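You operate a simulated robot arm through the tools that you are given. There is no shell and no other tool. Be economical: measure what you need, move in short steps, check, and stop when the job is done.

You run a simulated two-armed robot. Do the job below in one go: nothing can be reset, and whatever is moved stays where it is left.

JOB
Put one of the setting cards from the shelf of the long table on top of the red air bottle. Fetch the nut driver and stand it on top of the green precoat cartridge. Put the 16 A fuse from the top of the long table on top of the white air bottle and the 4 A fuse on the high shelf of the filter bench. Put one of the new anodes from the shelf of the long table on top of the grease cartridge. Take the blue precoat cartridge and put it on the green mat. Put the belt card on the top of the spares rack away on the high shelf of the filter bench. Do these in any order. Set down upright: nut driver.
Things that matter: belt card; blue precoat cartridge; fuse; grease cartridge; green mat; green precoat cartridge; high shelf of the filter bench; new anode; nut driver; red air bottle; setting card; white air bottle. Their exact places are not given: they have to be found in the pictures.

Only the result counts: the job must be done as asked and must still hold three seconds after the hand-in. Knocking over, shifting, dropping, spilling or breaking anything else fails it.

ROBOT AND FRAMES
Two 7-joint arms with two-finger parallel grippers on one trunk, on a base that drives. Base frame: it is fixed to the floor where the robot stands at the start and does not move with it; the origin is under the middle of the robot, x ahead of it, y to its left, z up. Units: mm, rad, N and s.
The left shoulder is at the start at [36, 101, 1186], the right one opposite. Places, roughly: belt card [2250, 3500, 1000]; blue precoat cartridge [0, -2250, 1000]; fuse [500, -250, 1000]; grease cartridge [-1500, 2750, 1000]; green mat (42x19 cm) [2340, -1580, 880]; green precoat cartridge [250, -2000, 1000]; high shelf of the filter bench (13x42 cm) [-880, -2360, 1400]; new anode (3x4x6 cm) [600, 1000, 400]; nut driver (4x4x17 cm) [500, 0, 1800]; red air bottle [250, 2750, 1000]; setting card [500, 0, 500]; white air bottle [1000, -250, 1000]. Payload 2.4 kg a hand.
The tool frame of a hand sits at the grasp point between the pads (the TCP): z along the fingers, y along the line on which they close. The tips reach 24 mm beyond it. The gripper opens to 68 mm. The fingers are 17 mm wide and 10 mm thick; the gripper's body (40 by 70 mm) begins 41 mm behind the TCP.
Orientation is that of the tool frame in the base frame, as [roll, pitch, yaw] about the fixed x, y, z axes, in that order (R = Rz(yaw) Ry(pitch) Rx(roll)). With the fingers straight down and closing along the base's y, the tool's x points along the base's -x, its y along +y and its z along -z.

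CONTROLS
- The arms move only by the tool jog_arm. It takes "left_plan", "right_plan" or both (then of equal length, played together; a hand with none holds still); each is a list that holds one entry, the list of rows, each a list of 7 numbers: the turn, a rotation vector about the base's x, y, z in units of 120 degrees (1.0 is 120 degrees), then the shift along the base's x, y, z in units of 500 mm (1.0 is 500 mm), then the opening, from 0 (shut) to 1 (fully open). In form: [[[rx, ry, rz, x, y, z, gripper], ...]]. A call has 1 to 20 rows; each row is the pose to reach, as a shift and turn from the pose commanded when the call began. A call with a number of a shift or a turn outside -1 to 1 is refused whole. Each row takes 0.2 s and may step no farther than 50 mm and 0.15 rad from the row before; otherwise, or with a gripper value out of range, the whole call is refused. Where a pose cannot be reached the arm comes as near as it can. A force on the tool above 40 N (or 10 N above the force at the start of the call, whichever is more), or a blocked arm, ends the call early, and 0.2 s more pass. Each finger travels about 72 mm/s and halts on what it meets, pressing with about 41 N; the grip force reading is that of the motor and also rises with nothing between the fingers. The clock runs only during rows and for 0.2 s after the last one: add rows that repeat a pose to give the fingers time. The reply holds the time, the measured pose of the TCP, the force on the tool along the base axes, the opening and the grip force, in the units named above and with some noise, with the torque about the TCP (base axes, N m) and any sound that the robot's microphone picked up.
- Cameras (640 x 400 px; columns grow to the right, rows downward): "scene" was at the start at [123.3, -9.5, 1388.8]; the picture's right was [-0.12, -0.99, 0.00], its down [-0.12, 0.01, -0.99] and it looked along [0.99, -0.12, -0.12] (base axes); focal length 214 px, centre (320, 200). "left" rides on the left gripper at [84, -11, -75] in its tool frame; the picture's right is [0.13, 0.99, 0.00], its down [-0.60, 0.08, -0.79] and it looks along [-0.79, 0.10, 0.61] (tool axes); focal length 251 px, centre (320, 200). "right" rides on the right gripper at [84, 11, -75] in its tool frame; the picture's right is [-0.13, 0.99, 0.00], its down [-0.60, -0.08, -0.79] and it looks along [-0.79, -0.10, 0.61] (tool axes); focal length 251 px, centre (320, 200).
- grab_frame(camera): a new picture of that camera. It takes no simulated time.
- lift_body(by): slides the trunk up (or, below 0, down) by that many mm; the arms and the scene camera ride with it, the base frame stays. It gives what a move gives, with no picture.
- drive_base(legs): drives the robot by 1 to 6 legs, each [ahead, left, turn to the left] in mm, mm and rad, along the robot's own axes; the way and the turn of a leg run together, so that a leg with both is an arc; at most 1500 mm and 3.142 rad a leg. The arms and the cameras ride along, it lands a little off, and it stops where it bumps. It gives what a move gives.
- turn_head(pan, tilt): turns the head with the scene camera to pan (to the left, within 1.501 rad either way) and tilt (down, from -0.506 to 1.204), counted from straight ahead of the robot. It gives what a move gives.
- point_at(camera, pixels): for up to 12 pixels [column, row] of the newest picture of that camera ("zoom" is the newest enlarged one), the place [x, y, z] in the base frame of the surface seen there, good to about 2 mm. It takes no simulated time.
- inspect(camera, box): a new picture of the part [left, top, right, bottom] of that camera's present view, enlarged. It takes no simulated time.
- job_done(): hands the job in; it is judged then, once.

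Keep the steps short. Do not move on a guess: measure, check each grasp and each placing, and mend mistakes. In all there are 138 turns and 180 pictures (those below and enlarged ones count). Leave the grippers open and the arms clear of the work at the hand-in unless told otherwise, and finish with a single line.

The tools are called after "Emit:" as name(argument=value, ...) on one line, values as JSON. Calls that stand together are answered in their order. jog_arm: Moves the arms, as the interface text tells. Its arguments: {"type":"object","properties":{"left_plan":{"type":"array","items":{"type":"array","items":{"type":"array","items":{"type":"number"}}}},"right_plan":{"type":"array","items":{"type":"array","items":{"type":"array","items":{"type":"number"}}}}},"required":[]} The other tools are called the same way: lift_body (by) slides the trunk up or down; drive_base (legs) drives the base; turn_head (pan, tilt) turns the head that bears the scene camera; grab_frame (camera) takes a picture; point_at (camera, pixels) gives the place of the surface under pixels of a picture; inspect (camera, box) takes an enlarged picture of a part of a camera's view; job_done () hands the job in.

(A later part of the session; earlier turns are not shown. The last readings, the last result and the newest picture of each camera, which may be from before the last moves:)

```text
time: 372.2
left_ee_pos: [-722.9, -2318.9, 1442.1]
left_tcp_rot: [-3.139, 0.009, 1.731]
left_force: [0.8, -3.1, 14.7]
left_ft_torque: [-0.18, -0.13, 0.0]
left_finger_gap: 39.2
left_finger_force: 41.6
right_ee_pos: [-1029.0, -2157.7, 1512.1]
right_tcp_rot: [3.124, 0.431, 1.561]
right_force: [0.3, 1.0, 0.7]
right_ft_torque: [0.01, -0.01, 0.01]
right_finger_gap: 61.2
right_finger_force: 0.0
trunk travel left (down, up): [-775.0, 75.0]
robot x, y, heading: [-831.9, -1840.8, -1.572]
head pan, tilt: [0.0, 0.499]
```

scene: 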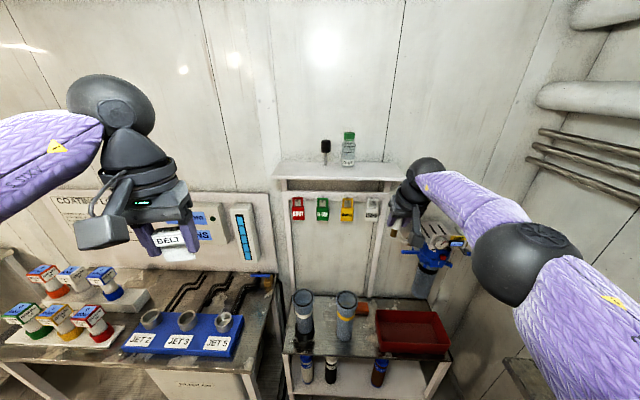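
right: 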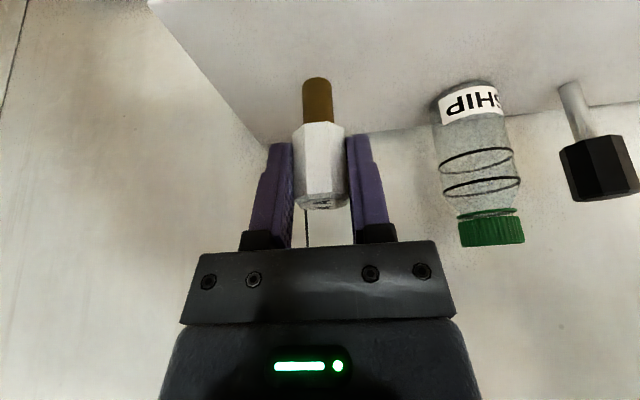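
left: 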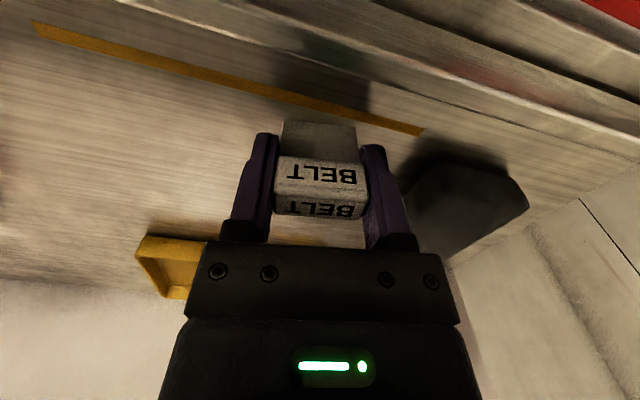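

Contact. I open the left hand and rise with the trunk, then back off.

Emit:
jog_arm(left_plan=[[[0, 0, 0, 0, 0, 0, 0.5], [0, 0, 0, 0, 0, 0, 0.65], [0, 0, 0, 0, 0, 0, 0.85], [0, 0, 0, 0, 0, 0, 0.9], [0, 0, 0, 0, 0, 0, 0.9]]])

Emit:
lift_body(by=73)

Emit:
drive_base(legs=[[-230, 0, 0]])

Emit:
inspect(camera="scene", box=[200, 130, 440, 280])

```text
time: 373.4
left_ee_pos: [-724.2, -2319.3, 1440.3]
left_tcp_rot: [-3.14, 0.009, 1.732]
left_force: [-0.1, -0.4, -0.1]
left_ft_torque: [-0.02, 0.02, 0.02]
left_finger_gap: 61.2
left_finger_force: 0.2
right_ee_pos: [-1030.6, -2157.9, 1511.8]
right_tcp_rot: [3.124, 0.43, 1.562]
right_force: [-0.7, -0.1, 0.3]
right_ft_torque: [-0.03, 0.04, 0.0]
right_finger_gap: 61.4
right_finger_force: 0.2
trunk travel left (down, up): [-775.0, 75.0]
robot x, y, heading: [-828.8, -1839.1, -1.572]
head pan, tilt: [0.0, 0.499]
```

```text
time: 374.5
left_ee_pos: [-723.7, -2319.4, 1512.5]
left_tcp_rot: [-3.14, 0.009, 1.732]
left_force: [-0.4, -0.1, -0.7]
left_ft_torque: [0.03, -0.01, -0.03]
left_finger_gap: 61.1
left_finger_force: 0.0
right_ee_pos: [-1029.8, -2159.2, 1584.6]
right_tcp_rot: [3.124, 0.43, 1.563]
right_force: [1.0, 0.1, 0.2]
right_ft_torque: [-0.01, 0.0, -0.02]
right_finger_gap: 61.6
right_finger_force: 0.2
trunk travel left (down, up): [-848.0, 2.0]
robot x, y, heading: [-832.6, -1838.2, -1.572]
head pan, tilt: [0.0, 0.499]
```

```text
time: 376.2
left_ee_pos: [-722.9, -2087.6, 1514.7]
left_tcp_rot: [-3.139, 0.009, 1.733]
left_force: [-0.3, 0.5, -0.3]
left_ft_torque: [-0.01, -0.02, -0.03]
left_finger_gap: 61.2
left_finger_force: 0.1
right_ee_pos: [-1028.4, -1927.9, 1585.4]
right_tcp_rot: [3.124, 0.428, 1.564]
right_force: [-0.1, 0.2, 0.0]
right_ft_torque: [0.0, 0.0, -0.02]
right_finger_gap: 61.2
right_finger_force: 0.3
trunk travel left (down, up): [-848.0, 2.0]
robot x, y, heading: [-831.0, -1609.6, -1.579]
head pan, tilt: [0.0, 0.499]
```

```text
2.67 times, centred on (320, 205) of scene
```

zoom: 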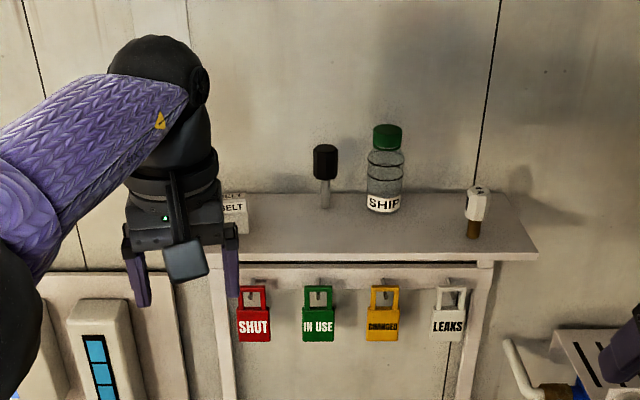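

Belt card and 4 A fuse are placed. Next: the nut driver. I bring the left hand lower and tilt the right hand's fingers to nearly horizontal, then drive to the long table.

Emit:
jog_arm(left_plan=[[[0, 0, 0, 0, 0.05, -0.08, 0.9], [0, 0, 0, 0, 0.1, -0.16, 0.9], [0, 0, 0, 0, 0.15, -0.24, 0.9], [0, 0, 0, 0, 0.2, -0.32, 0.9], [0, 0, 0, 0, 0.25, -0.4, 0.9], [0, 0, 0, 0, 0.3, -0.48, 0.9], [0, 0, 0, 0, 0.3, -0.5, 0.9], [0, 0, 0, 0, 0.3, -0.5, 0.9]]], right_plan=[[[-0.06, 0, 0, 0, 0, 0, 1], [-0.12, 0, 0, 0, 0, 0, 1], [-0.18, 0, 0, 0, 0, 0, 1], [-0.24, 0, 0, 0, 0, 0, 1], [-0.3, 0, 0, 0, 0, 0, 1], [-0.36, 0, 0, 0, 0, 0, 1], [-0.42, 0, 0, 0, 0, 0, 1], [-0.463, 0, 0, 0, 0, 0, 1]]])

Emit:
drive_base(legs=[[0, 0, 1.579], [480, 0, 0], [0, 1000, 0], [0, 760, 0]])

Emit:
turn_head(pan=0, tilt=0.1)

Emit:
grab_frame(camera="scene")

```text
time: 378.0
left_ee_pos: [-721.4, -1937.0, 1262.5]
left_tcp_rot: [-3.139, 0.008, 1.732]
left_force: [0.9, -0.2, -0.3]
left_ft_torque: [0.04, 0.0, 0.03]
left_finger_gap: 61.4
left_finger_force: 0.1
right_ee_pos: [-1036.5, -1976.5, 1580.9]
right_tcp_rot: [-3.133, 1.4, 1.607]
right_force: [-0.2, 0.1, 0.0]
right_ft_torque: [-0.03, -0.01, 0.02]
right_finger_gap: 68.0
right_finger_force: 0.0
right hand out of reach, approached as far as the arm can: row 4, 5, 6, 7, 8
trunk travel left (down, up): [-848.0, 2.0]
robot x, y, heading: [-832.2, -1605.7, -1.578]
head pan, tilt: [0.0, 0.499]
```

```text
time: 393.4
left_ee_pos: [-67.7, 295.3, 1263.1]
left_tcp_rot: [-3.14, 0.008, -2.948]
left_force: [0.3, 1.0, -0.4]
left_ft_torque: [-0.01, 0.03, -0.01]
left_finger_gap: 61.3
left_finger_force: 0.0
right_ee_pos: [-18.7, -18.1, 1582.1]
right_tcp_rot: [3.095, 1.401, -3.124]
right_force: [0.2, 0.0, 0.6]
right_ft_torque: [-0.01, -0.03, -0.01]
right_finger_gap: 67.8
right_finger_force: 0.0
trunk travel left (down, up): [-848.0, 2.0]
robot x, y, heading: [-394.6, 174.3, 0.028]
head pan, tilt: [0.0, 0.499]
```

```text
time: 394.2
left_ee_pos: [-68.4, 295.8, 1262.9]
left_tcp_rot: [-3.14, 0.01, -2.948]
left_force: [0.0, -0.4, 1.0]
left_ft_torque: [0.04, -0.02, 0.03]
left_finger_gap: 61.2
left_finger_force: 0.0
right_ee_pos: [-19.0, -17.6, 1581.6]
right_tcp_rot: [3.092, 1.401, -3.125]
right_force: [-0.3, -1.3, 0.2]
right_ft_torque: [0.0, 0.01, 0.0]
right_finger_gap: 67.8
right_finger_force: 0.2
trunk travel left (down, up): [-848.0, 2.0]
robot x, y, heading: [-390.5, 176.0, 0.032]
head pan, tilt: [0.0, 0.099]
```

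```text
36 pictures are left
```

scene: 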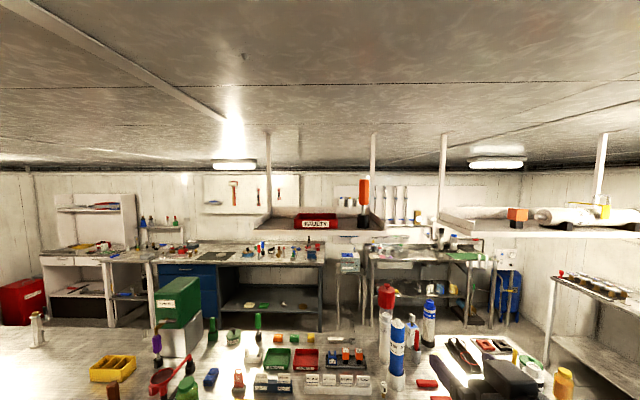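

The nut driver is at (364,200). I zoom in and measure it and its shelf.

Emit:
inspect(camera="scene", box=[330, 160, 400, 245])

Emit:
point_at(camera="zoom", pixels=[[158, 120], [158, 85], [137, 120], [180, 120], [158, 265], [135, 275], [182, 275], [158, 195], [158, 225], [158, 325], [210, 280], [40, 280]])

```text
4.71 times, centred on (365, 202) of scene
```

zoom: 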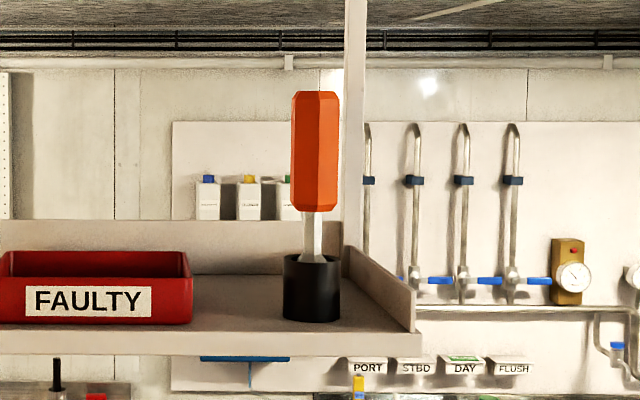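

```text
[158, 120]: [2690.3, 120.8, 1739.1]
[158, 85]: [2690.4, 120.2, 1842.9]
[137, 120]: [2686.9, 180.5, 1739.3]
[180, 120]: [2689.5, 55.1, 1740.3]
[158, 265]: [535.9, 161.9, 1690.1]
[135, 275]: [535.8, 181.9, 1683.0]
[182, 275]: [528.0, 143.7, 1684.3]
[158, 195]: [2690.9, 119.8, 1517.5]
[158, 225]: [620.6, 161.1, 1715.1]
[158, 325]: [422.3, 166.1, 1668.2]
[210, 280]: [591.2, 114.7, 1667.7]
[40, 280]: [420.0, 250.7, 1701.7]
```

Emit:
point_at(camera="zoom", pixels=[[315, 150], [315, 95], [294, 150], [337, 150], [315, 208], [313, 235], [312, 290], [286, 290], [338, 290], [312, 318], [312, 340], [410, 320]])

```text
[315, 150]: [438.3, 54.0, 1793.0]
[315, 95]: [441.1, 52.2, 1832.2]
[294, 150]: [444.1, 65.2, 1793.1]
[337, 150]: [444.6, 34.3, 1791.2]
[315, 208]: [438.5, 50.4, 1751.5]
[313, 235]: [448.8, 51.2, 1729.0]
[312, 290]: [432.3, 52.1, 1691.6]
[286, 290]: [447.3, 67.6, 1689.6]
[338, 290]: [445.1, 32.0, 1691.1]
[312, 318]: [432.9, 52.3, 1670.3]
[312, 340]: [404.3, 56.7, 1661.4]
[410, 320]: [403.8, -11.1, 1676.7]
```

Driver: base centre ≈ [451, 51], z 1668; handle z 1750–1835 (≈31 mm wide). I raise the right hand to handle height and align the base, stopping short.

Emit:
jog_arm(right_plan=[[[0, 0, 0, 0, 0, 0.08, 1], [0, 0, 0, 0, 0, 0.16, 1], [0, 0, 0, 0, 0, 0.24, 1], [0, 0, 0, 0, 0, 0.32, 1], [0, 0, 0, 0, 0, 0.41, 1]]])

Emit:
drive_base(legs=[[0, 70, -0.03], [340, 0, 0]])

Emit:
grab_frame(camera="right")

```text
time: 395.4
left_ee_pos: [-68.4, 295.5, 1263.8]
left_tcp_rot: [-3.14, 0.01, -2.949]
left_force: [0.3, 0.5, 0.6]
left_ft_torque: [0.0, 0.03, -0.04]
left_finger_gap: 61.1
left_finger_force: 0.0
right_ee_pos: [-17.1, -15.6, 1787.5]
right_tcp_rot: [3.096, 1.4, -3.123]
right_force: [0.7, 0.3, 0.4]
right_ft_torque: [0.01, 0.01, -0.03]
right_finger_gap: 68.1
right_finger_force: 0.0
trunk travel left (down, up): [-848.0, 2.0]
robot x, y, heading: [-391.9, 175.3, 0.032]
head pan, tilt: [0.0, 0.099]
```

```text
time: 398.3
left_ee_pos: [276.8, 355.1, 1261.8]
left_tcp_rot: [-3.139, 0.009, -2.978]
left_force: [-0.3, 0.4, -0.6]
left_ft_torque: [0.03, 0.03, 0.0]
left_finger_gap: 61.4
left_finger_force: 0.0
right_ee_pos: [317.5, 40.0, 1788.0]
right_tcp_rot: [3.092, 1.402, 3.125]
right_force: [1.1, 0.0, 0.5]
right_ft_torque: [0.01, 0.04, -0.05]
right_finger_gap: 68.0
right_finger_force: 0.0
trunk travel left (down, up): [-848.0, 2.0]
robot x, y, heading: [-56.7, 246.3, -0.004]
head pan, tilt: [0.0, 0.099]
```

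```text
34 pictures are left
```

right: 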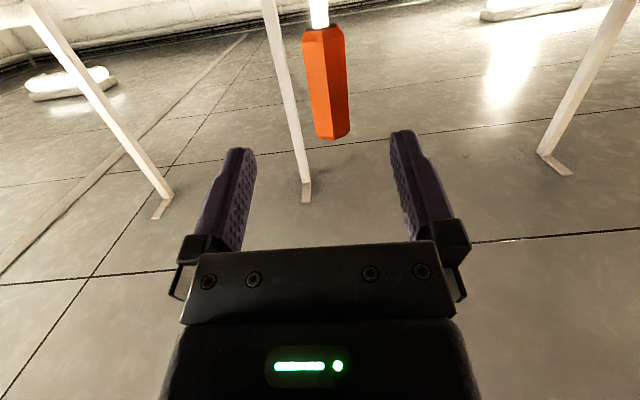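

Handle lies between the fingers' line; I advance with +11 mm y.

Emit:
jog_arm(right_plan=[[[0, 0, 0, 0.05, 0.022, -0.004, 1], [0, 0, 0, 0.14, 0.022, -0.004, 1], [0, 0, 0, 0.22, 0.022, -0.004, 1], [0, 0, 0, 0.258, 0.022, -0.004, 1]]])

Emit:
grab_frame(camera="right")

```text
time: 399.3
left_ee_pos: [276.9, 354.4, 1262.4]
left_tcp_rot: [-3.14, 0.009, -2.98]
left_force: [0.6, 0.3, 0.2]
left_ft_torque: [0.0, 0.04, 0.0]
left_finger_gap: 61.3
left_finger_force: 0.1
right_ee_pos: [445.6, 52.3, 1784.9]
right_tcp_rot: [3.095, 1.401, 3.128]
right_force: [0.5, -1.0, 1.6]
right_ft_torque: [-0.01, 0.0, 0.01]
right_finger_gap: 68.0
right_finger_force: 0.0
trunk travel left (down, up): [-848.0, 2.0]
robot x, y, heading: [-56.6, 247.5, -0.002]
head pan, tilt: [0.0, 0.099]
```

```text
33 pictures are left
```

right: 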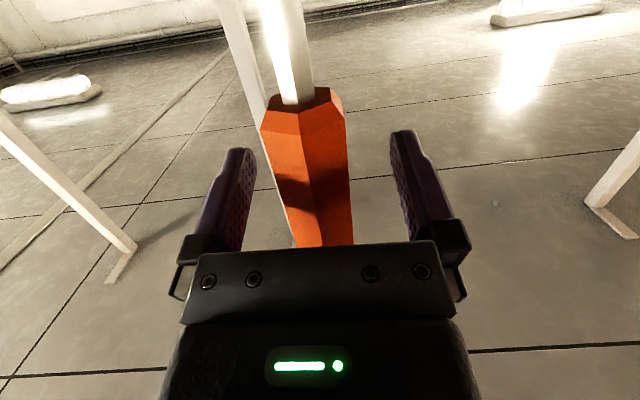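

I close on the handle and lift.

Emit:
jog_arm(right_plan=[[[0, 0, 0, 0, 0, 0, 0.8], [0, 0, 0, 0, 0, 0, 0.6], [0, 0, 0, 0, 0, 0, 0.45], [0, 0, 0, 0, 0, 0, 0.35], [0, 0, 0, 0, 0, 0, 0.3], [0, 0, 0, 0, 0, 0, 0.3], [0, 0, 0, 0, 0, 0.04, 0.3]]])

Emit:
inspect(camera="scene", box=[300, 120, 460, 240])

```text
time: 400.9
left_ee_pos: [276.5, 355.3, 1263.9]
left_tcp_rot: [-3.141, 0.009, -2.981]
left_force: [1.0, -0.7, -0.1]
left_ft_torque: [-0.02, -0.02, 0.06]
left_finger_gap: 61.1
left_finger_force: 0.1
right_ee_pos: [444.4, 53.0, 1805.8]
right_tcp_rot: [3.093, 1.402, 3.127]
right_force: [-0.4, 0.9, -1.5]
right_ft_torque: [0.02, 0.01, 0.01]
right_finger_gap: 31.8
right_finger_force: 41.5
trunk travel left (down, up): [-848.0, 2.0]
robot x, y, heading: [-54.4, 248.6, -0.004]
head pan, tilt: [0.0, 0.099]
```

```text
3.33 times, centred on (380, 180) of scene
```

zoom: 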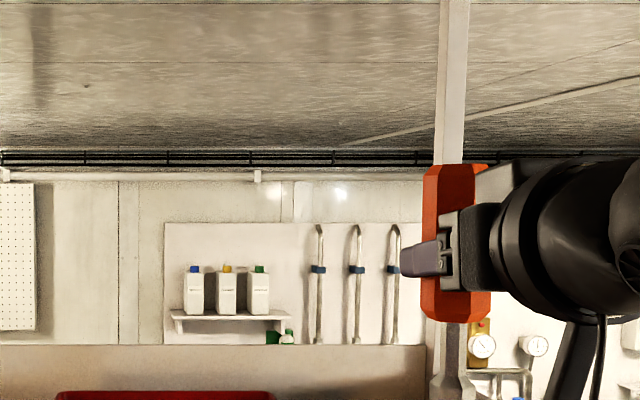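

Nut driver held (gap 32), upright. I back away from the shelf and drive to the coating bench, facing it.

Emit:
jog_arm(right_plan=[[[0, 0, 0, 0, 0, 0.03, 0.3], [0, 0, 0, -0.06, 0, 0.04, 0.3], [0, 0, 0, -0.15, 0, 0.04, 0.3], [0, 0, 0, -0.24, 0, 0.02, 0.3]]])

Emit:
drive_base(legs=[[-330, 0, 0], [0, -1000, 0], [0, -720, 0], [0, 0, -1.571], [0, 830, 0]])

Emit:
turn_head(pan=-0.3, tilt=0.8)

Emit:
grab_frame(camera="scene")

```text
time: 401.9
left_ee_pos: [276.8, 352.9, 1262.4]
left_tcp_rot: [-3.141, 0.009, -2.978]
left_force: [-0.1, 0.2, 0.9]
left_ft_torque: [0.0, 0.07, 0.02]
left_finger_gap: 61.3
left_finger_force: 0.1
right_ee_pos: [329.6, 52.0, 1814.3]
right_tcp_rot: [3.086, 1.399, 3.123]
right_force: [-0.5, -0.4, -1.2]
right_ft_torque: [0.04, 0.03, -0.02]
right_finger_gap: 31.6
right_finger_force: 41.0
trunk travel left (down, up): [-848.0, 2.0]
robot x, y, heading: [-53.1, 247.8, -0.003]
head pan, tilt: [0.0, 0.099]
```

```text
time: 420.2
left_ee_pos: [542.5, -1802.6, 1261.8]
left_tcp_rot: [-3.14, 0.009, 1.742]
left_force: [0.3, 0.2, -1.0]
left_ft_torque: [0.02, 0.0, -0.01]
left_finger_gap: 61.2
left_finger_force: 0.0
right_ee_pos: [243.1, -1856.8, 1814.5]
right_tcp_rot: [3.094, 1.402, 1.564]
right_force: [0.1, 0.5, -1.4]
right_ft_torque: [0.02, -0.04, 0.03]
right_finger_gap: 31.3
right_finger_force: 41.1
trunk travel left (down, up): [-848.0, 2.0]
robot x, y, heading: [435.0, -1476.2, -1.568]
head pan, tilt: [0.0, 0.099]
```

```text
time: 421.2
left_ee_pos: [542.7, -1802.6, 1261.8]
left_tcp_rot: [-3.139, 0.008, 1.742]
left_force: [0.0, -0.2, -0.4]
left_ft_torque: [0.0, -0.01, -0.02]
left_finger_gap: 61.4
left_finger_force: 0.1
right_ee_pos: [242.6, -1856.6, 1814.2]
right_tcp_rot: [3.093, 1.402, 1.564]
right_force: [0.8, -0.7, -1.5]
right_ft_torque: [0.02, -0.02, -0.04]
right_finger_gap: 31.6
right_finger_force: 41.2
trunk travel left (down, up): [-848.0, 2.0]
robot x, y, heading: [432.1, -1473.6, -1.56]
head pan, tilt: [-0.3, 0.799]
```

```text
31 pictures are left
```

scene: 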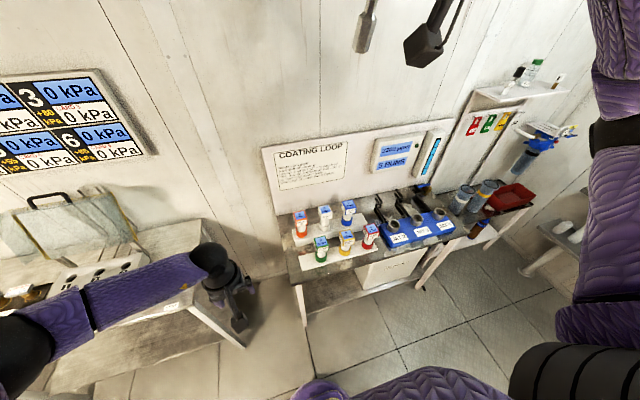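

I inspect the driver's lower end (365,25).

Emit:
turn_head(pan=-0.3, tilt=0.3)

Emit:
inspect(camera="scene", box=[320, 60, 480, 200])

```text
time: 422.2
left_ee_pos: [543.2, -1802.4, 1263.2]
left_tcp_rot: [-3.139, 0.008, 1.742]
left_force: [0.3, -0.6, 0.2]
left_ft_torque: [0.0, -0.01, -0.02]
left_finger_gap: 60.9
left_finger_force: 0.0
right_ee_pos: [243.3, -1856.4, 1814.1]
right_tcp_rot: [3.094, 1.4, 1.565]
right_force: [0.1, -0.1, -1.6]
right_ft_torque: [0.03, 0.03, 0.04]
right_finger_gap: 31.6
right_finger_force: 41.0
trunk travel left (down, up): [-848.0, 2.0]
robot x, y, heading: [431.8, -1473.4, -1.567]
head pan, tilt: [-0.3, 0.3]
```

```text
2.86 times, centred on (400, 130) of scene
```

zoom: 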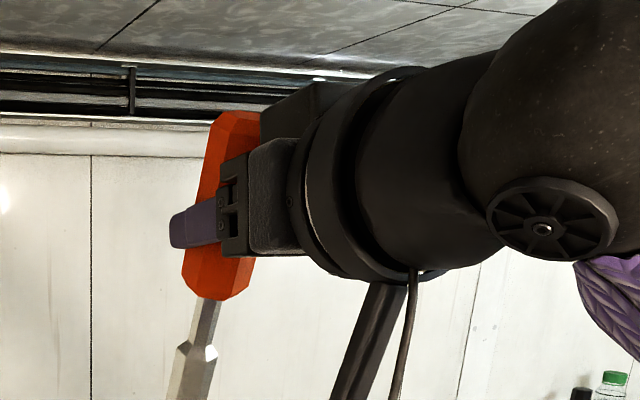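

The driver ends in a silver socket; the black piece was its holder (left on the shelf; I will check it later). I measure the driver's lower end.

Emit:
turn_head(pan=-0.4, tilt=0.5)

Emit:
inspect(camera="scene", box=[320, 60, 480, 160])

```text
time: 422.9
left_ee_pos: [542.4, -1802.8, 1262.9]
left_tcp_rot: [-3.14, 0.009, 1.742]
left_force: [0.3, 0.6, -0.2]
left_ft_torque: [-0.03, -0.02, -0.02]
left_finger_gap: 61.0
left_finger_force: 0.1
right_ee_pos: [243.4, -1855.7, 1814.3]
right_tcp_rot: [3.094, 1.401, 1.565]
right_force: [-0.6, 0.1, -1.9]
right_ft_torque: [0.05, 0.02, 0.0]
right_finger_gap: 31.5
right_finger_force: 41.0
trunk travel left (down, up): [-848.0, 2.0]
robot x, y, heading: [433.4, -1471.6, -1.565]
head pan, tilt: [-0.4, 0.499]
```

```text
4.00 times, centred on (400, 110) of scene
```

zoom: 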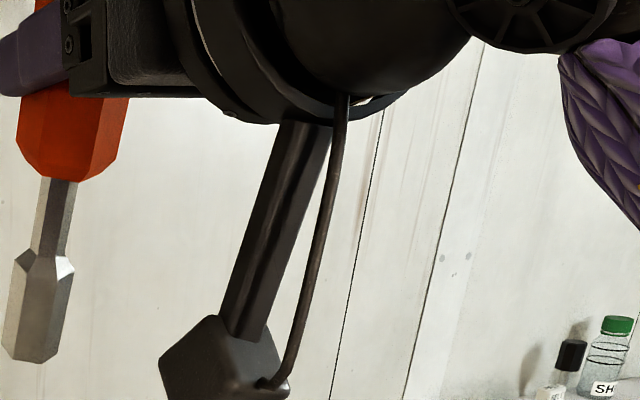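

Emit:
point_at(camera="zoom", pixels=[[35, 340], [10, 338], [55, 345], [40, 270], [58, 200], [75, 140], [30, 355]])

```text
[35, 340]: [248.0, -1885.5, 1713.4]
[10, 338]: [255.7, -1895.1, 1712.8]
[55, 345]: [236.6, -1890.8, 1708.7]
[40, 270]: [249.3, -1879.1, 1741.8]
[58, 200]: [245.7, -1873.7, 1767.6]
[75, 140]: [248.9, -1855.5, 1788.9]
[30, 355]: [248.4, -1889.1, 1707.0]
```

The driver got tilted ~0.3 rad in the grip (socket end away from me). I rotate the hand back to make it vertical, raise the left arm and lower the trunk.

Emit:
jog_arm(left_plan=[[[0, 0, 0, 0, 0, 0.09, 0.9], [0, 0, 0, 0, 0, 0.18, 0.9], [0, 0, 0, 0, 0, 0.27, 0.9], [0, 0, 0, 0, 0, 0.36, 0.9], [0, 0, 0, 0, 0, 0.45, 0.9], [0, 0, 0, 0, 0, 0.5, 0.9]]], right_plan=[[[0.03, 0, 0, 0, 0, -0.09, 0.3], [0.06, 0, 0, 0, 0, -0.18, 0.3], [0.1, 0, 0, 0, 0, -0.27, 0.3], [0.143, 0, 0, 0, 0, -0.36, 0.3], [0.143, 0, 0, 0, 0, -0.45, 0.3], [0.143, 0, 0, 0, 0, -0.5, 0.3]]])

Emit:
lift_body(by=-380)

Emit:
turn_head(pan=-0.35, tilt=0.6)

Emit:
grab_frame(camera="scene")

```text
time: 424.3
left_ee_pos: [544.5, -1801.2, 1513.5]
left_tcp_rot: [-3.14, 0.009, 1.743]
left_force: [-0.7, 0.9, -0.8]
left_ft_torque: [-0.01, 0.04, -0.02]
left_finger_gap: 61.3
left_finger_force: 0.0
right_ee_pos: [243.3, -1856.9, 1563.4]
right_tcp_rot: [3.096, 1.104, 1.566]
right_force: [0.3, -0.1, -1.8]
right_ft_torque: [0.01, 0.0, 0.02]
right_finger_gap: 31.2
right_finger_force: 41.4
trunk travel left (down, up): [-848.0, 2.0]
robot x, y, heading: [435.2, -1474.6, -1.563]
head pan, tilt: [-0.4, 0.499]
```

```text
time: 428.0
left_ee_pos: [543.1, -1802.2, 1133.5]
left_tcp_rot: [-3.139, 0.008, 1.743]
left_force: [0.5, 0.2, -0.4]
left_ft_torque: [0.02, 0.01, 0.0]
left_finger_gap: 61.1
left_finger_force: 0.2
right_ee_pos: [242.0, -1854.6, 1184.3]
right_tcp_rot: [3.098, 1.103, 1.57]
right_force: [-0.8, 0.0, -1.4]
right_ft_torque: [0.02, -0.01, -0.01]
right_finger_gap: 31.4
right_finger_force: 41.0
trunk travel left (down, up): [-468.0, 382.0]
robot x, y, heading: [429.1, -1475.2, -1.562]
head pan, tilt: [-0.4, 0.499]
```

```text
time: 428.6
left_ee_pos: [542.3, -1804.1, 1132.9]
left_tcp_rot: [-3.14, 0.008, 1.742]
left_force: [-0.7, 0.3, 0.1]
left_ft_torque: [0.02, 0.03, 0.03]
left_finger_gap: 61.0
left_finger_force: 0.1
right_ee_pos: [242.8, -1856.8, 1184.7]
right_tcp_rot: [3.098, 1.101, 1.567]
right_force: [-0.5, 0.1, -1.0]
right_ft_torque: [0.06, 0.0, 0.0]
right_finger_gap: 31.4
right_finger_force: 40.9
trunk travel left (down, up): [-468.0, 382.0]
robot x, y, heading: [430.4, -1475.9, -1.566]
head pan, tilt: [-0.351, 0.6]
```

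```text
28 pictures are left
```

scene: 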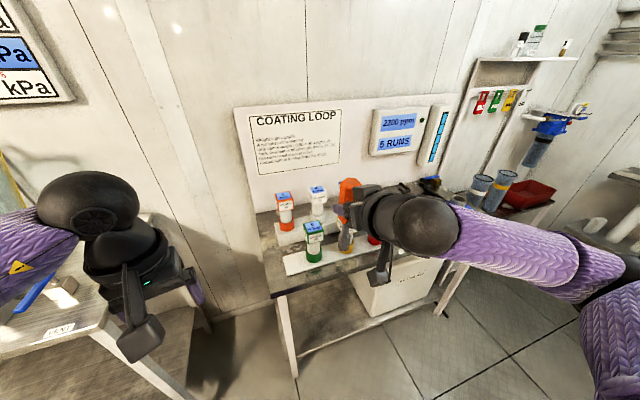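

I zoom on driver and green cartridge and measure both.

Emit:
inspect(camera="scene", box=[260, 170, 380, 270])

Emit:
point_at(camera="zoom", pixels=[[285, 270], [265, 285], [320, 280], [290, 300], [262, 272], [318, 268], [448, 325], [452, 395], [455, 300], [465, 265], [440, 380], [470, 380]])

```text
4.00 times, centred on (320, 220) of scene
```

zoom: 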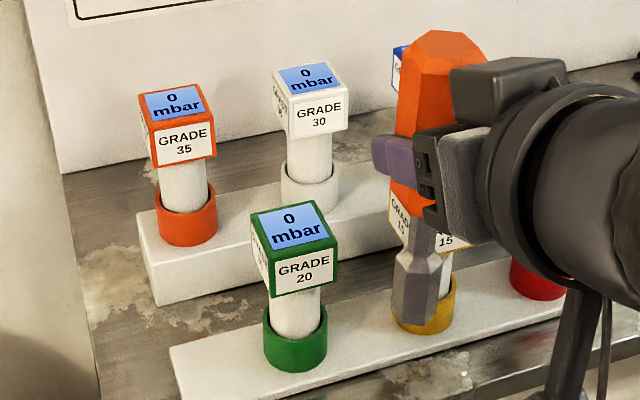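

```text
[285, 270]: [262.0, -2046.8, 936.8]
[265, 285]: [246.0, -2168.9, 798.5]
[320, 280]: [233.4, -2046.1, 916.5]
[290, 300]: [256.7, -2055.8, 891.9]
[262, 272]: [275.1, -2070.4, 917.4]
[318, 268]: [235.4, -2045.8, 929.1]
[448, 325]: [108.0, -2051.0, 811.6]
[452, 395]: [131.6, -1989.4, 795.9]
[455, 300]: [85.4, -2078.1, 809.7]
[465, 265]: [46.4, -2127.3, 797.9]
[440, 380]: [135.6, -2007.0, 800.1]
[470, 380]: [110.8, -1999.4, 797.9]
```

Emit:
point_at(camera="zoom", pixels=[[260, 215], [315, 205], [332, 232], [275, 248], [295, 225], [415, 290], [418, 265], [424, 225], [415, 195], [430, 100], [412, 315], [398, 285]])

```text
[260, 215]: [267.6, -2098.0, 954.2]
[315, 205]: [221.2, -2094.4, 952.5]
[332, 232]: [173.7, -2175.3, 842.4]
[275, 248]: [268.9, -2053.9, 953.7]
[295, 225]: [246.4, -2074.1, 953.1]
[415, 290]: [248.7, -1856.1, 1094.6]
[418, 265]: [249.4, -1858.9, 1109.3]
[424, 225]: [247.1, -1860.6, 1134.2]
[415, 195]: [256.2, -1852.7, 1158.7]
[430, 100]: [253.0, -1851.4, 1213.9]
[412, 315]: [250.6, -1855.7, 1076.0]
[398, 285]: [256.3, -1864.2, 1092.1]
```

Green top centre ≈ [246, -2071], z 953. The driver is vertical at [247.5, -1867], bottom ≈1072. I retract the left hand a bit and drive 190 mm forward.

Emit:
jog_arm(left_plan=[[[0, 0, 0, 0, 0.08, 0.04, 0.9], [0, 0, 0, 0, 0.16, 0.08, 0.9], [0, 0, 0, 0, 0.24, 0.1, 0.9]]])

Emit:
drive_base(legs=[[190, 0, -0.005]])

Emit:
inspect(camera="scene", box=[250, 180, 410, 310])

```text
time: 429.4
left_ee_pos: [541.4, -1681.5, 1184.5]
left_tcp_rot: [-3.139, 0.009, 1.741]
left_force: [0.3, 0.7, -0.2]
left_ft_torque: [0.0, 0.03, 0.03]
left_finger_gap: 61.7
left_finger_force: 0.0
right_ee_pos: [242.4, -1855.9, 1183.9]
right_tcp_rot: [3.099, 1.102, 1.568]
right_force: [0.8, -0.4, -1.1]
right_ft_torque: [0.01, 0.01, 0.01]
right_finger_gap: 31.5
right_finger_force: 40.6
trunk travel left (down, up): [-468.0, 382.0]
robot x, y, heading: [432.6, -1475.2, -1.563]
head pan, tilt: [-0.351, 0.6]
```

```text
time: 431.0
left_ee_pos: [539.6, -1873.8, 1183.3]
left_tcp_rot: [-3.141, 0.008, 1.735]
left_force: [0.5, -0.2, 0.4]
left_ft_torque: [0.02, 0.0, -0.01]
left_finger_gap: 61.2
left_finger_force: 0.1
right_ee_pos: [240.2, -2046.5, 1183.5]
right_tcp_rot: [3.097, 1.1, 1.562]
right_force: [0.1, 0.2, -0.5]
right_ft_torque: [-0.01, 0.01, 0.0]
right_finger_gap: 31.3
right_finger_force: 40.8
trunk travel left (down, up): [-468.0, 382.0]
robot x, y, heading: [429.1, -1665.4, -1.575]
head pan, tilt: [-0.351, 0.6]
```

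```text
3.08 times, centred on (330, 245) of scene
```

zoom: 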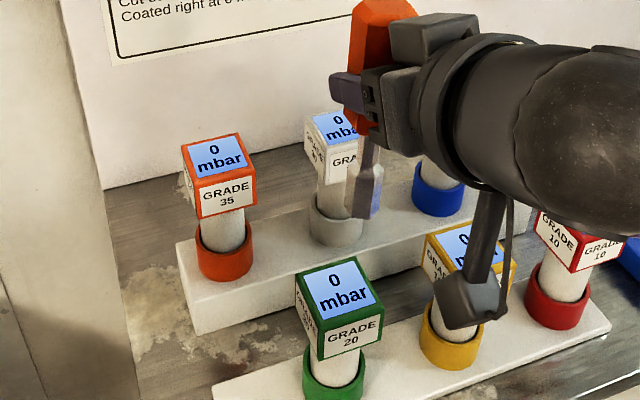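

Emit:
point_at(camera="zoom", pixels=[[363, 212], [363, 190], [350, 190], [378, 190], [368, 155], [375, 40], [336, 285], [304, 275], [352, 262], [372, 300], [330, 320]])

```text
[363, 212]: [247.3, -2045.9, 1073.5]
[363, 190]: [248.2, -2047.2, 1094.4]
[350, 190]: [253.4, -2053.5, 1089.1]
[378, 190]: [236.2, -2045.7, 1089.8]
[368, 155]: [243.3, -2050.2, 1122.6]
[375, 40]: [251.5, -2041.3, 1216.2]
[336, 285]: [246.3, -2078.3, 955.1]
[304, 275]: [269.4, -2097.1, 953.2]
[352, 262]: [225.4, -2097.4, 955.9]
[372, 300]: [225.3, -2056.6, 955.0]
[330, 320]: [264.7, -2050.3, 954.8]
```

Offset: dy −16, dx +1. I correct and lower with the arm to ~10 mm above.

Emit:
jog_arm(right_plan=[[[0, 0, 0, 0.002, -0.032, 0, 0.3], [0, 0, 0, 0.002, -0.032, -0.08, 0.3], [0, 0, 0, 0.002, -0.032, -0.16, 0.3], [0, 0, 0, 0.002, -0.032, -0.212, 0.3]]])

Emit:
inspect(camera="scene", box=[280, 190, 380, 290])

Emit:
point_at(camera="zoom", pixels=[[230, 230], [215, 210], [255, 215], [235, 170], [230, 260], [235, 200]])

```text
time: 432.0
left_ee_pos: [539.9, -1873.8, 1185.0]
left_tcp_rot: [-3.139, 0.009, 1.735]
left_force: [0.6, -0.4, -0.1]
left_ft_torque: [-0.01, 0.01, 0.0]
left_finger_gap: 61.2
left_finger_force: 0.0
right_ee_pos: [242.3, -2060.8, 1123.5]
right_tcp_rot: [3.098, 1.101, 1.562]
right_force: [0.0, -1.2, -1.5]
right_ft_torque: [0.01, 0.0, 0.0]
right_finger_gap: 31.4
right_finger_force: 40.8
right hand out of reach, approached as far as the arm can: row 3, 4
trunk travel left (down, up): [-468.0, 382.0]
robot x, y, heading: [434.1, -1664.6, -1.569]
head pan, tilt: [-0.351, 0.6]
```

```text
4.00 times, centred on (330, 240) of scene
```

zoom: 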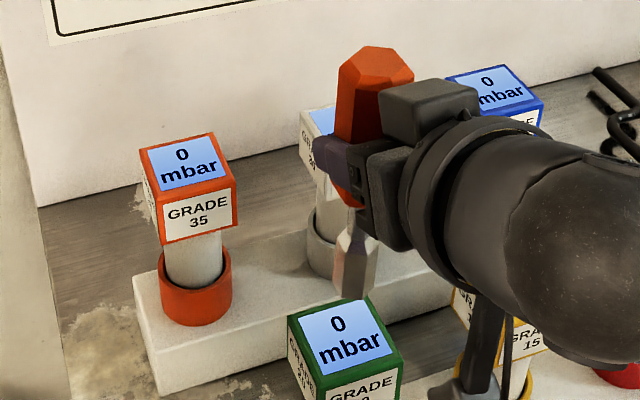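

```text
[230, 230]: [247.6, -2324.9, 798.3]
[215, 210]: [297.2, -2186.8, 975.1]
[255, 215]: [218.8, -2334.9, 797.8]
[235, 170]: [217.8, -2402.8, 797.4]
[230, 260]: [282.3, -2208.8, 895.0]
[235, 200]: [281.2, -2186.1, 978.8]
```

I lower the rest by trunk (−50), then check alignment.

Emit:
lift_body(by=-50)

Emit:
inspect(camera="scene", box=[280, 190, 380, 290])

Emit:
point_at(camera="zoom", pixels=[[340, 230], [348, 250], [330, 240], [365, 245], [345, 200], [300, 240], [385, 270], [315, 290], [345, 275]])

```text
time: 432.9
left_ee_pos: [540.6, -1873.7, 1133.8]
left_tcp_rot: [-3.139, 0.01, 1.735]
left_force: [0.5, 1.3, 0.4]
left_ft_torque: [-0.04, -0.02, -0.02]
left_finger_gap: 60.9
left_finger_force: 0.1
right_ee_pos: [241.5, -2062.5, 1074.1]
right_tcp_rot: [3.099, 1.104, 1.562]
right_force: [1.1, 0.2, -1.7]
right_ft_torque: [0.02, 0.02, -0.01]
right_finger_gap: 31.8
right_finger_force: 41.2
trunk travel left (down, up): [-418.0, 432.0]
robot x, y, heading: [433.9, -1661.3, -1.57]
head pan, tilt: [-0.351, 0.6]
```

```text
4.00 times, centred on (330, 240) of scene
```

zoom: 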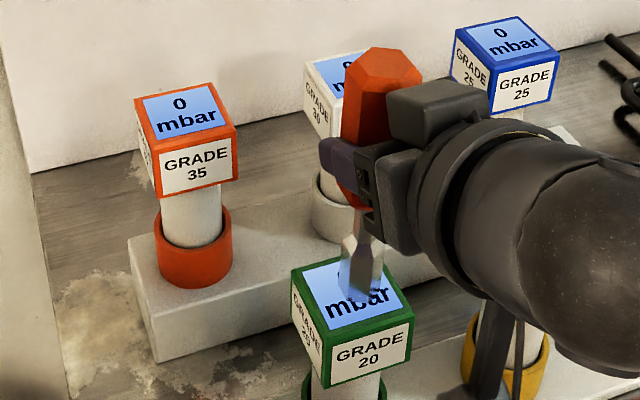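

```text
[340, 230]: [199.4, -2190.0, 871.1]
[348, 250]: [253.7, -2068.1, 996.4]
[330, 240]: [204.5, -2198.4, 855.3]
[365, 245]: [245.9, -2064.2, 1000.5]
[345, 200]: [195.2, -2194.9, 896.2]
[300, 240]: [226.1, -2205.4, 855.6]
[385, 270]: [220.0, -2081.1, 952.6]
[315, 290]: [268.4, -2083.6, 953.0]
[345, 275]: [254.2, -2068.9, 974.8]
```

Aligned. I lower to contact.

Emit:
lift_body(by=-5)

Emit:
lift_body(by=-3)

```text
time: 433.5
left_ee_pos: [539.3, -1873.5, 1129.3]
left_tcp_rot: [-3.14, 0.009, 1.735]
left_force: [-0.4, -0.7, -0.5]
left_ft_torque: [-0.01, 0.03, 0.01]
left_finger_gap: 61.3
left_finger_force: 0.1
right_ee_pos: [240.2, -2061.8, 1071.0]
right_tcp_rot: [3.098, 1.106, 1.564]
right_force: [-1.3, 0.2, 11.1]
right_ft_torque: [-0.04, 0.22, -0.02]
right_finger_gap: 31.7
right_finger_force: 40.8
trunk travel left (down, up): [-413.0, 437.0]
robot x, y, heading: [437.7, -1669.0, -1.573]
head pan, tilt: [-0.351, 0.6]
```

```text
time: 434.2
left_ee_pos: [539.3, -1872.2, 1126.2]
left_tcp_rot: [-3.138, 0.013, 1.735]
left_force: [-0.3, -0.1, 0.7]
left_ft_torque: [0.02, 0.01, 0.01]
left_finger_gap: 61.2
left_finger_force: 0.0
right_ee_pos: [241.4, -2061.8, 1070.9]
right_tcp_rot: [3.099, 1.117, 1.562]
right_force: [0.2, 3.3, 14.1]
right_ft_torque: [0.42, 0.02, 0.0]
right_finger_gap: 31.5
right_finger_force: 41.1
trunk travel left (down, up): [-410.0, 439.0]
robot x, y, heading: [432.7, -1666.6, -1.569]
head pan, tilt: [-0.351, 0.6]
stopped: the force on the tool passed its limit at 41 N (the readings are from after the stop); the commanded pose is now the measured one
```

I ease 1 mm and check the driver's verticality before release.

Emit:
lift_body(by=1)

Emit:
inspect(camera="scene", box=[300, 190, 370, 275])

Emit:
point_at(camera="zoom", pixels=[[305, 90], [340, 90], [290, 120], [330, 115], [285, 230], [300, 260], [310, 215], [318, 260], [283, 260], [300, 290]])

```text
time: 434.7
left_ee_pos: [540.5, -1872.1, 1127.7]
left_tcp_rot: [-3.139, 0.009, 1.735]
left_force: [-1.0, -0.4, -0.2]
left_ft_torque: [0.02, 0.0, 0.0]
left_finger_gap: 61.4
left_finger_force: 0.1
right_ee_pos: [241.2, -2062.4, 1072.4]
right_tcp_rot: [3.101, 1.112, 1.564]
right_force: [0.6, 2.1, 9.1]
right_ft_torque: [0.28, 0.01, -0.03]
right_finger_gap: 31.5
right_finger_force: 40.9
trunk travel left (down, up): [-411.0, 438.0]
robot x, y, heading: [432.3, -1661.4, -1.569]
head pan, tilt: [-0.351, 0.6]
```

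```text
4.71 times, centred on (335, 232) of scene
```

zoom: 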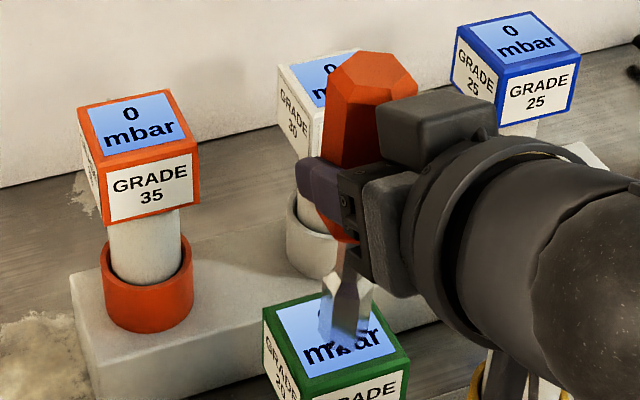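

```text
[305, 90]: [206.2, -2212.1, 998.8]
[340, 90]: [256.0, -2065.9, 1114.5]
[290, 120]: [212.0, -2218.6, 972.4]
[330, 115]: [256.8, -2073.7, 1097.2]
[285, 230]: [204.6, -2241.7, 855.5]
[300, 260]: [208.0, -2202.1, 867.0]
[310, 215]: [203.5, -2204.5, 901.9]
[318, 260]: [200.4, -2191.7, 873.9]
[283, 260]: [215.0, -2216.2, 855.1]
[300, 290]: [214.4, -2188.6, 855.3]
```

Emit:
point_at(camera="zoom", pixels=[[334, 90], [352, 100], [385, 95], [331, 145], [350, 145], [370, 145], [330, 318], [345, 318], [362, 318], [345, 262], [352, 262], [370, 75]])

```text
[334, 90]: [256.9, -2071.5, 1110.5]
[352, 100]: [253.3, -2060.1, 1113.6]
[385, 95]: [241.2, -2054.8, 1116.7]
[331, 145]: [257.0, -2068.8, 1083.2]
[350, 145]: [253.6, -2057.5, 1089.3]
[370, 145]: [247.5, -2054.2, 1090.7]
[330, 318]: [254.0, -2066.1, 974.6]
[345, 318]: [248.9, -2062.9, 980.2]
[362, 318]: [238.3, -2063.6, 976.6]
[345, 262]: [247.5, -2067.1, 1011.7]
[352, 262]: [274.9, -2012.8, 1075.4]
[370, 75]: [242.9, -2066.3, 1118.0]
```

Tilt is only about 0.03 rad — safe. I open slowly and retreat along the fingers.

Emit:
jog_arm(right_plan=[[[0, 0, 0, 0, 0, 0, 0.42], [0, 0, 0, 0, 0, 0, 0.5], [0, 0, 0, 0, 0, 0, 0.6], [0, 0, 0, 0, 0, 0, 0.8], [0, 0, 0, 0, 0, 0, 1], [0, 0, 0, 0, 0, 0, 1], [0, 0, 0, 0, 0.03, 0.015, 1], [0, 0, 0, 0, 0.08, 0.04, 1], [0, 0, 0, 0, 0.15, 0.075, 1], [0, 0, 0, 0, 0.22, 0.11, 1]]])

Emit:
inspect(camera="scene", box=[270, 170, 430, 290])

```text
time: 436.9
left_ee_pos: [540.2, -1873.1, 1127.8]
left_tcp_rot: [-3.14, 0.007, 1.736]
left_force: [0.5, -0.6, 0.2]
left_ft_torque: [-0.02, 0.02, 0.0]
left_finger_gap: 61.3
left_finger_force: 0.1
right_ee_pos: [219.3, -2034.0, 1119.8]
right_tcp_rot: [3.097, 1.113, 1.562]
right_force: [0.3, 1.3, -0.1]
right_ft_torque: [-0.03, 0.02, -0.03]
right_finger_gap: 67.8
right_finger_force: 0.0
right hand out of reach, approached as far as the arm can: row 8, 9, 10
trunk travel left (down, up): [-411.0, 438.0]
robot x, y, heading: [431.3, -1665.0, -1.573]
head pan, tilt: [-0.351, 0.6]
```

```text
3.33 times, centred on (350, 230) of scene
```

zoom: 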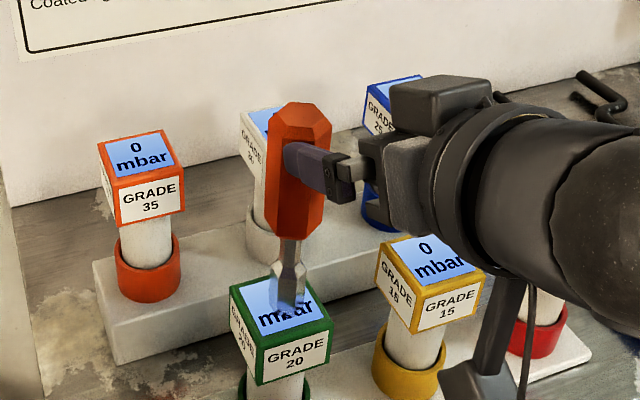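

The hand drifted sideways near the handle (reach limit), but the driver stands. I withdraw straight back by driving the base backward.

Emit:
drive_base(legs=[[-250, 0, 0]])

Emit:
inspect(camera="scene", box=[240, 130, 400, 250])

```text
time: 438.7
left_ee_pos: [539.5, -1622.1, 1128.4]
left_tcp_rot: [-3.139, 0.009, 1.734]
left_force: [0.1, -0.5, 0.7]
left_ft_torque: [0.02, 0.0, 0.03]
left_finger_gap: 61.0
left_finger_force: 0.1
right_ee_pos: [218.4, -1780.4, 1119.6]
right_tcp_rot: [3.099, 1.112, 1.56]
right_force: [-1.1, -1.1, 0.5]
right_ft_torque: [0.02, 0.01, 0.0]
right_finger_gap: 67.6
right_finger_force: 0.0
trunk travel left (down, up): [-411.0, 438.0]
robot x, y, heading: [429.5, -1412.0, -1.572]
head pan, tilt: [-0.351, 0.6]
```

```text
3.33 times, centred on (320, 190) of scene
```

zoom: 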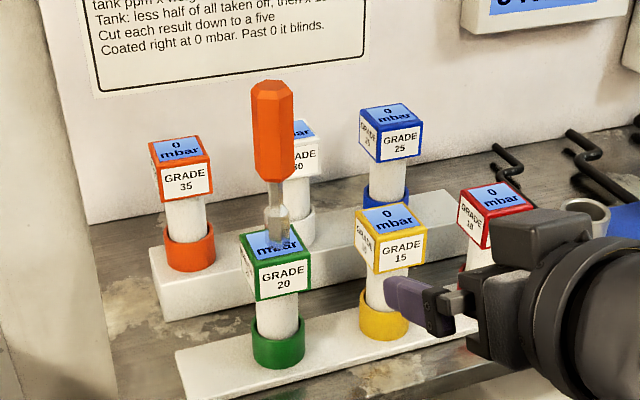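

The nut driver stands upright on the green cartridge. Next the blue cartridge, with the right hand pointing nearly down; I raise the left hand clear and reposition.

Emit:
jog_arm(left_plan=[[[0, 0, 0, 0, 0, 0.05, 0.9], [0, 0, 0, 0, 0, 0.1, 0.9], [0, 0, 0, 0, 0, 0.15, 0.9], [0, 0, 0, 0, 0, 0.2, 0.9], [0, 0, 0, 0, 0, 0.25, 0.9], [0, 0, 0, 0, 0, 0.3, 0.9], [0, 0, 0, 0, 0, 0.3, 0.9], [0, 0, 0, 0, 0, 0.3, 0.9]]], right_plan=[[[0.06, 0, 0, 0, 0, 0.02, 1], [0.12, 0, 0, 0, 0, 0.04, 1], [0.18, 0, 0, 0, 0, 0.06, 1], [0.24, 0, 0, 0, 0, 0.08, 1], [0.3, 0, 0, 0, 0, 0.1, 1], [0.36, 0, 0, 0, 0, 0.1, 1], [0.42, 0, 0, 0, 0, 0.1, 1], [0.459, 0, 0, 0, 0, 0.1, 1]]])

Emit:
drive_base(legs=[[0, -225, 0], [270, 0, 0]])

Emit:
grab_frame(camera="right")

```text
time: 440.5
left_ee_pos: [539.9, -1623.0, 1277.9]
left_tcp_rot: [-3.14, 0.009, 1.734]
left_force: [0.0, -0.2, 0.1]
left_ft_torque: [0.02, -0.02, 0.01]
left_finger_gap: 61.3
left_finger_force: 0.1
right_ee_pos: [218.3, -1780.6, 1169.1]
right_tcp_rot: [3.106, 0.148, 1.567]
right_force: [0.4, -0.3, 0.2]
right_ft_torque: [-0.01, 0.0, 0.0]
right_finger_gap: 68.1
right_finger_force: 0.1
trunk travel left (down, up): [-411.0, 438.0]
robot x, y, heading: [431.3, -1410.1, -1.569]
head pan, tilt: [-0.351, 0.6]
```

```text
time: 443.7
left_ee_pos: [317.3, -1888.0, 1277.5]
left_tcp_rot: [-3.138, 0.009, 1.736]
left_force: [0.9, -0.6, 0.7]
left_ft_torque: [0.0, -0.03, 0.0]
left_finger_gap: 60.7
left_finger_force: 0.0
right_ee_pos: [-4.7, -2047.8, 1168.3]
right_tcp_rot: [3.108, 0.149, 1.57]
right_force: [0.0, 0.8, 1.0]
right_ft_torque: [0.01, -0.03, -0.01]
right_finger_gap: 68.0
right_finger_force: 0.0
trunk travel left (down, up): [-411.0, 438.0]
robot x, y, heading: [206.2, -1680.5, -1.572]
head pan, tilt: [-0.351, 0.6]
```

```text
20 pictures are left
```

right: 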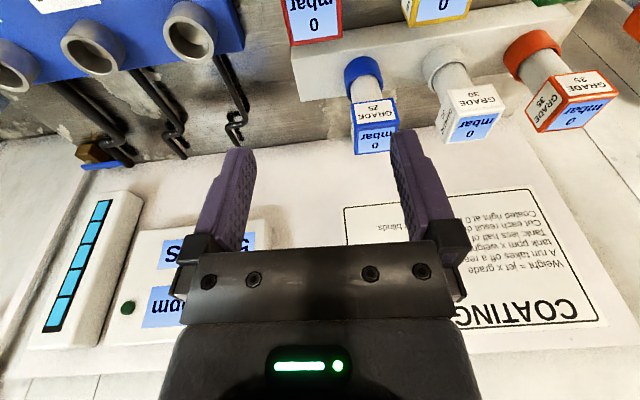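

I measure the blue cartridge's top in the hand view.

Emit:
point_at(camera="right", pixels=[[376, 140], [358, 150], [390, 149], [357, 132], [394, 127], [375, 115], [372, 88], [362, 68]])

```text
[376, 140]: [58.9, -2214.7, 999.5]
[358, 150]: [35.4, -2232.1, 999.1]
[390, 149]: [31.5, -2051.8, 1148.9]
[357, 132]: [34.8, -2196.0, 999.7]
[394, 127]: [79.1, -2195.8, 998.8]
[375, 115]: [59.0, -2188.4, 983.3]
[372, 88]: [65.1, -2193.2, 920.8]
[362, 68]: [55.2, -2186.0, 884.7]
```

Blue top centre ≈ [57.5, -2214], z 999. I move over it (high), then creep the base forward.

Emit:
jog_arm(right_plan=[[[0, 0, 0, 0.06, -0.06, -0.02, 1], [0, 0, 0, 0.1, -0.12, -0.05, 1], [0, 0, 0, 0.124, -0.19, -0.1, 1], [0, 0, 0, 0.124, -0.26, -0.16, 1], [0, 0, 0, 0.124, -0.27, -0.22, 1]]])

Emit:
drive_base(legs=[[28, 0, 0]])

```text
time: 444.9
left_ee_pos: [316.2, -1887.2, 1278.4]
left_tcp_rot: [-3.14, 0.009, 1.737]
left_force: [0.0, -0.1, 0.1]
left_ft_torque: [-0.01, -0.01, 0.03]
left_finger_gap: 61.1
left_finger_force: 0.0
right_ee_pos: [58.3, -2180.5, 1057.3]
right_tcp_rot: [3.108, 0.15, 1.571]
right_force: [0.6, -0.1, 0.1]
right_ft_torque: [-0.03, 0.03, -0.01]
right_finger_gap: 67.7
right_finger_force: 0.1
trunk travel left (down, up): [-411.0, 438.0]
robot x, y, heading: [206.7, -1679.3, -1.569]
head pan, tilt: [-0.351, 0.6]
```

```text
time: 445.7
left_ee_pos: [317.0, -1916.7, 1278.5]
left_tcp_rot: [-3.141, 0.007, 1.736]
left_force: [-0.8, 0.2, -0.2]
left_ft_torque: [0.0, -0.02, 0.0]
left_finger_gap: 61.3
left_finger_force: 0.0
right_ee_pos: [58.3, -2209.4, 1057.8]
right_tcp_rot: [3.107, 0.149, 1.57]
right_force: [-0.1, 0.5, -0.4]
right_ft_torque: [0.02, 0.0, 0.01]
right_finger_gap: 68.0
right_finger_force: 0.1
trunk travel left (down, up): [-411.0, 438.0]
robot x, y, heading: [210.8, -1707.2, -1.573]
head pan, tilt: [-0.351, 0.6]
```

Emit:
lift_body(by=-28)

Emit:
grab_frame(camera="right")

Emit:
point_at(camera="right", pixels=[[300, 150], [345, 150], [322, 150], [322, 120], [322, 135], [280, 140], [365, 140]])

```text
time: 446.5
left_ee_pos: [317.4, -1915.3, 1250.2]
left_tcp_rot: [-3.14, 0.009, 1.736]
left_force: [1.2, -0.6, 0.8]
left_ft_torque: [-0.01, -0.03, 0.0]
left_finger_gap: 61.1
left_finger_force: 0.1
right_ee_pos: [58.3, -2208.5, 1031.2]
right_tcp_rot: [3.108, 0.151, 1.567]
right_force: [-0.1, 0.9, -0.6]
right_ft_torque: [0.0, 0.0, 0.02]
right_finger_gap: 68.1
right_finger_force: 0.1
trunk travel left (down, up): [-383.0, 466.0]
robot x, y, heading: [207.2, -1706.6, -1.571]
head pan, tilt: [-0.351, 0.6]
```

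```text
19 pictures are left
```

right: 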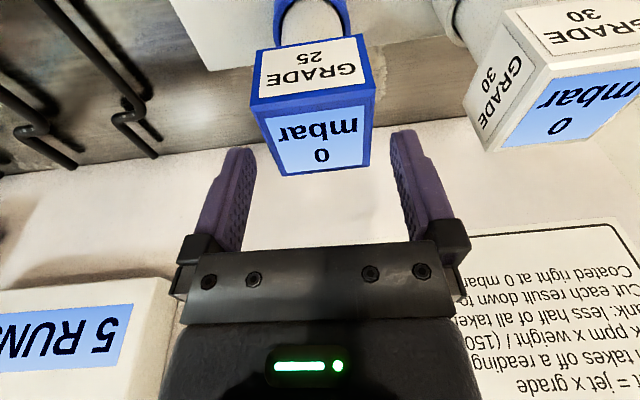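

```text
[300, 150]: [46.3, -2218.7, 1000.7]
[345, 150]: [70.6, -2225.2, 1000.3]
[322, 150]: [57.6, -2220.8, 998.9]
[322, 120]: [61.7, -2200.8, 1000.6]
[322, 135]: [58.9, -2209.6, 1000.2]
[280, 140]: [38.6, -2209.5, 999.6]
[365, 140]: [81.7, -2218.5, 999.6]
```

Emit:
point_at(camera="right", pixels=[[262, 113], [366, 101], [286, 172], [358, 165], [313, 140]])

```text
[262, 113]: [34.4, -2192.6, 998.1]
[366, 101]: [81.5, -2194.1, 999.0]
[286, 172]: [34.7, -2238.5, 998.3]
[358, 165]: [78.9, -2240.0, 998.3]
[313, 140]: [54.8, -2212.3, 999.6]
```

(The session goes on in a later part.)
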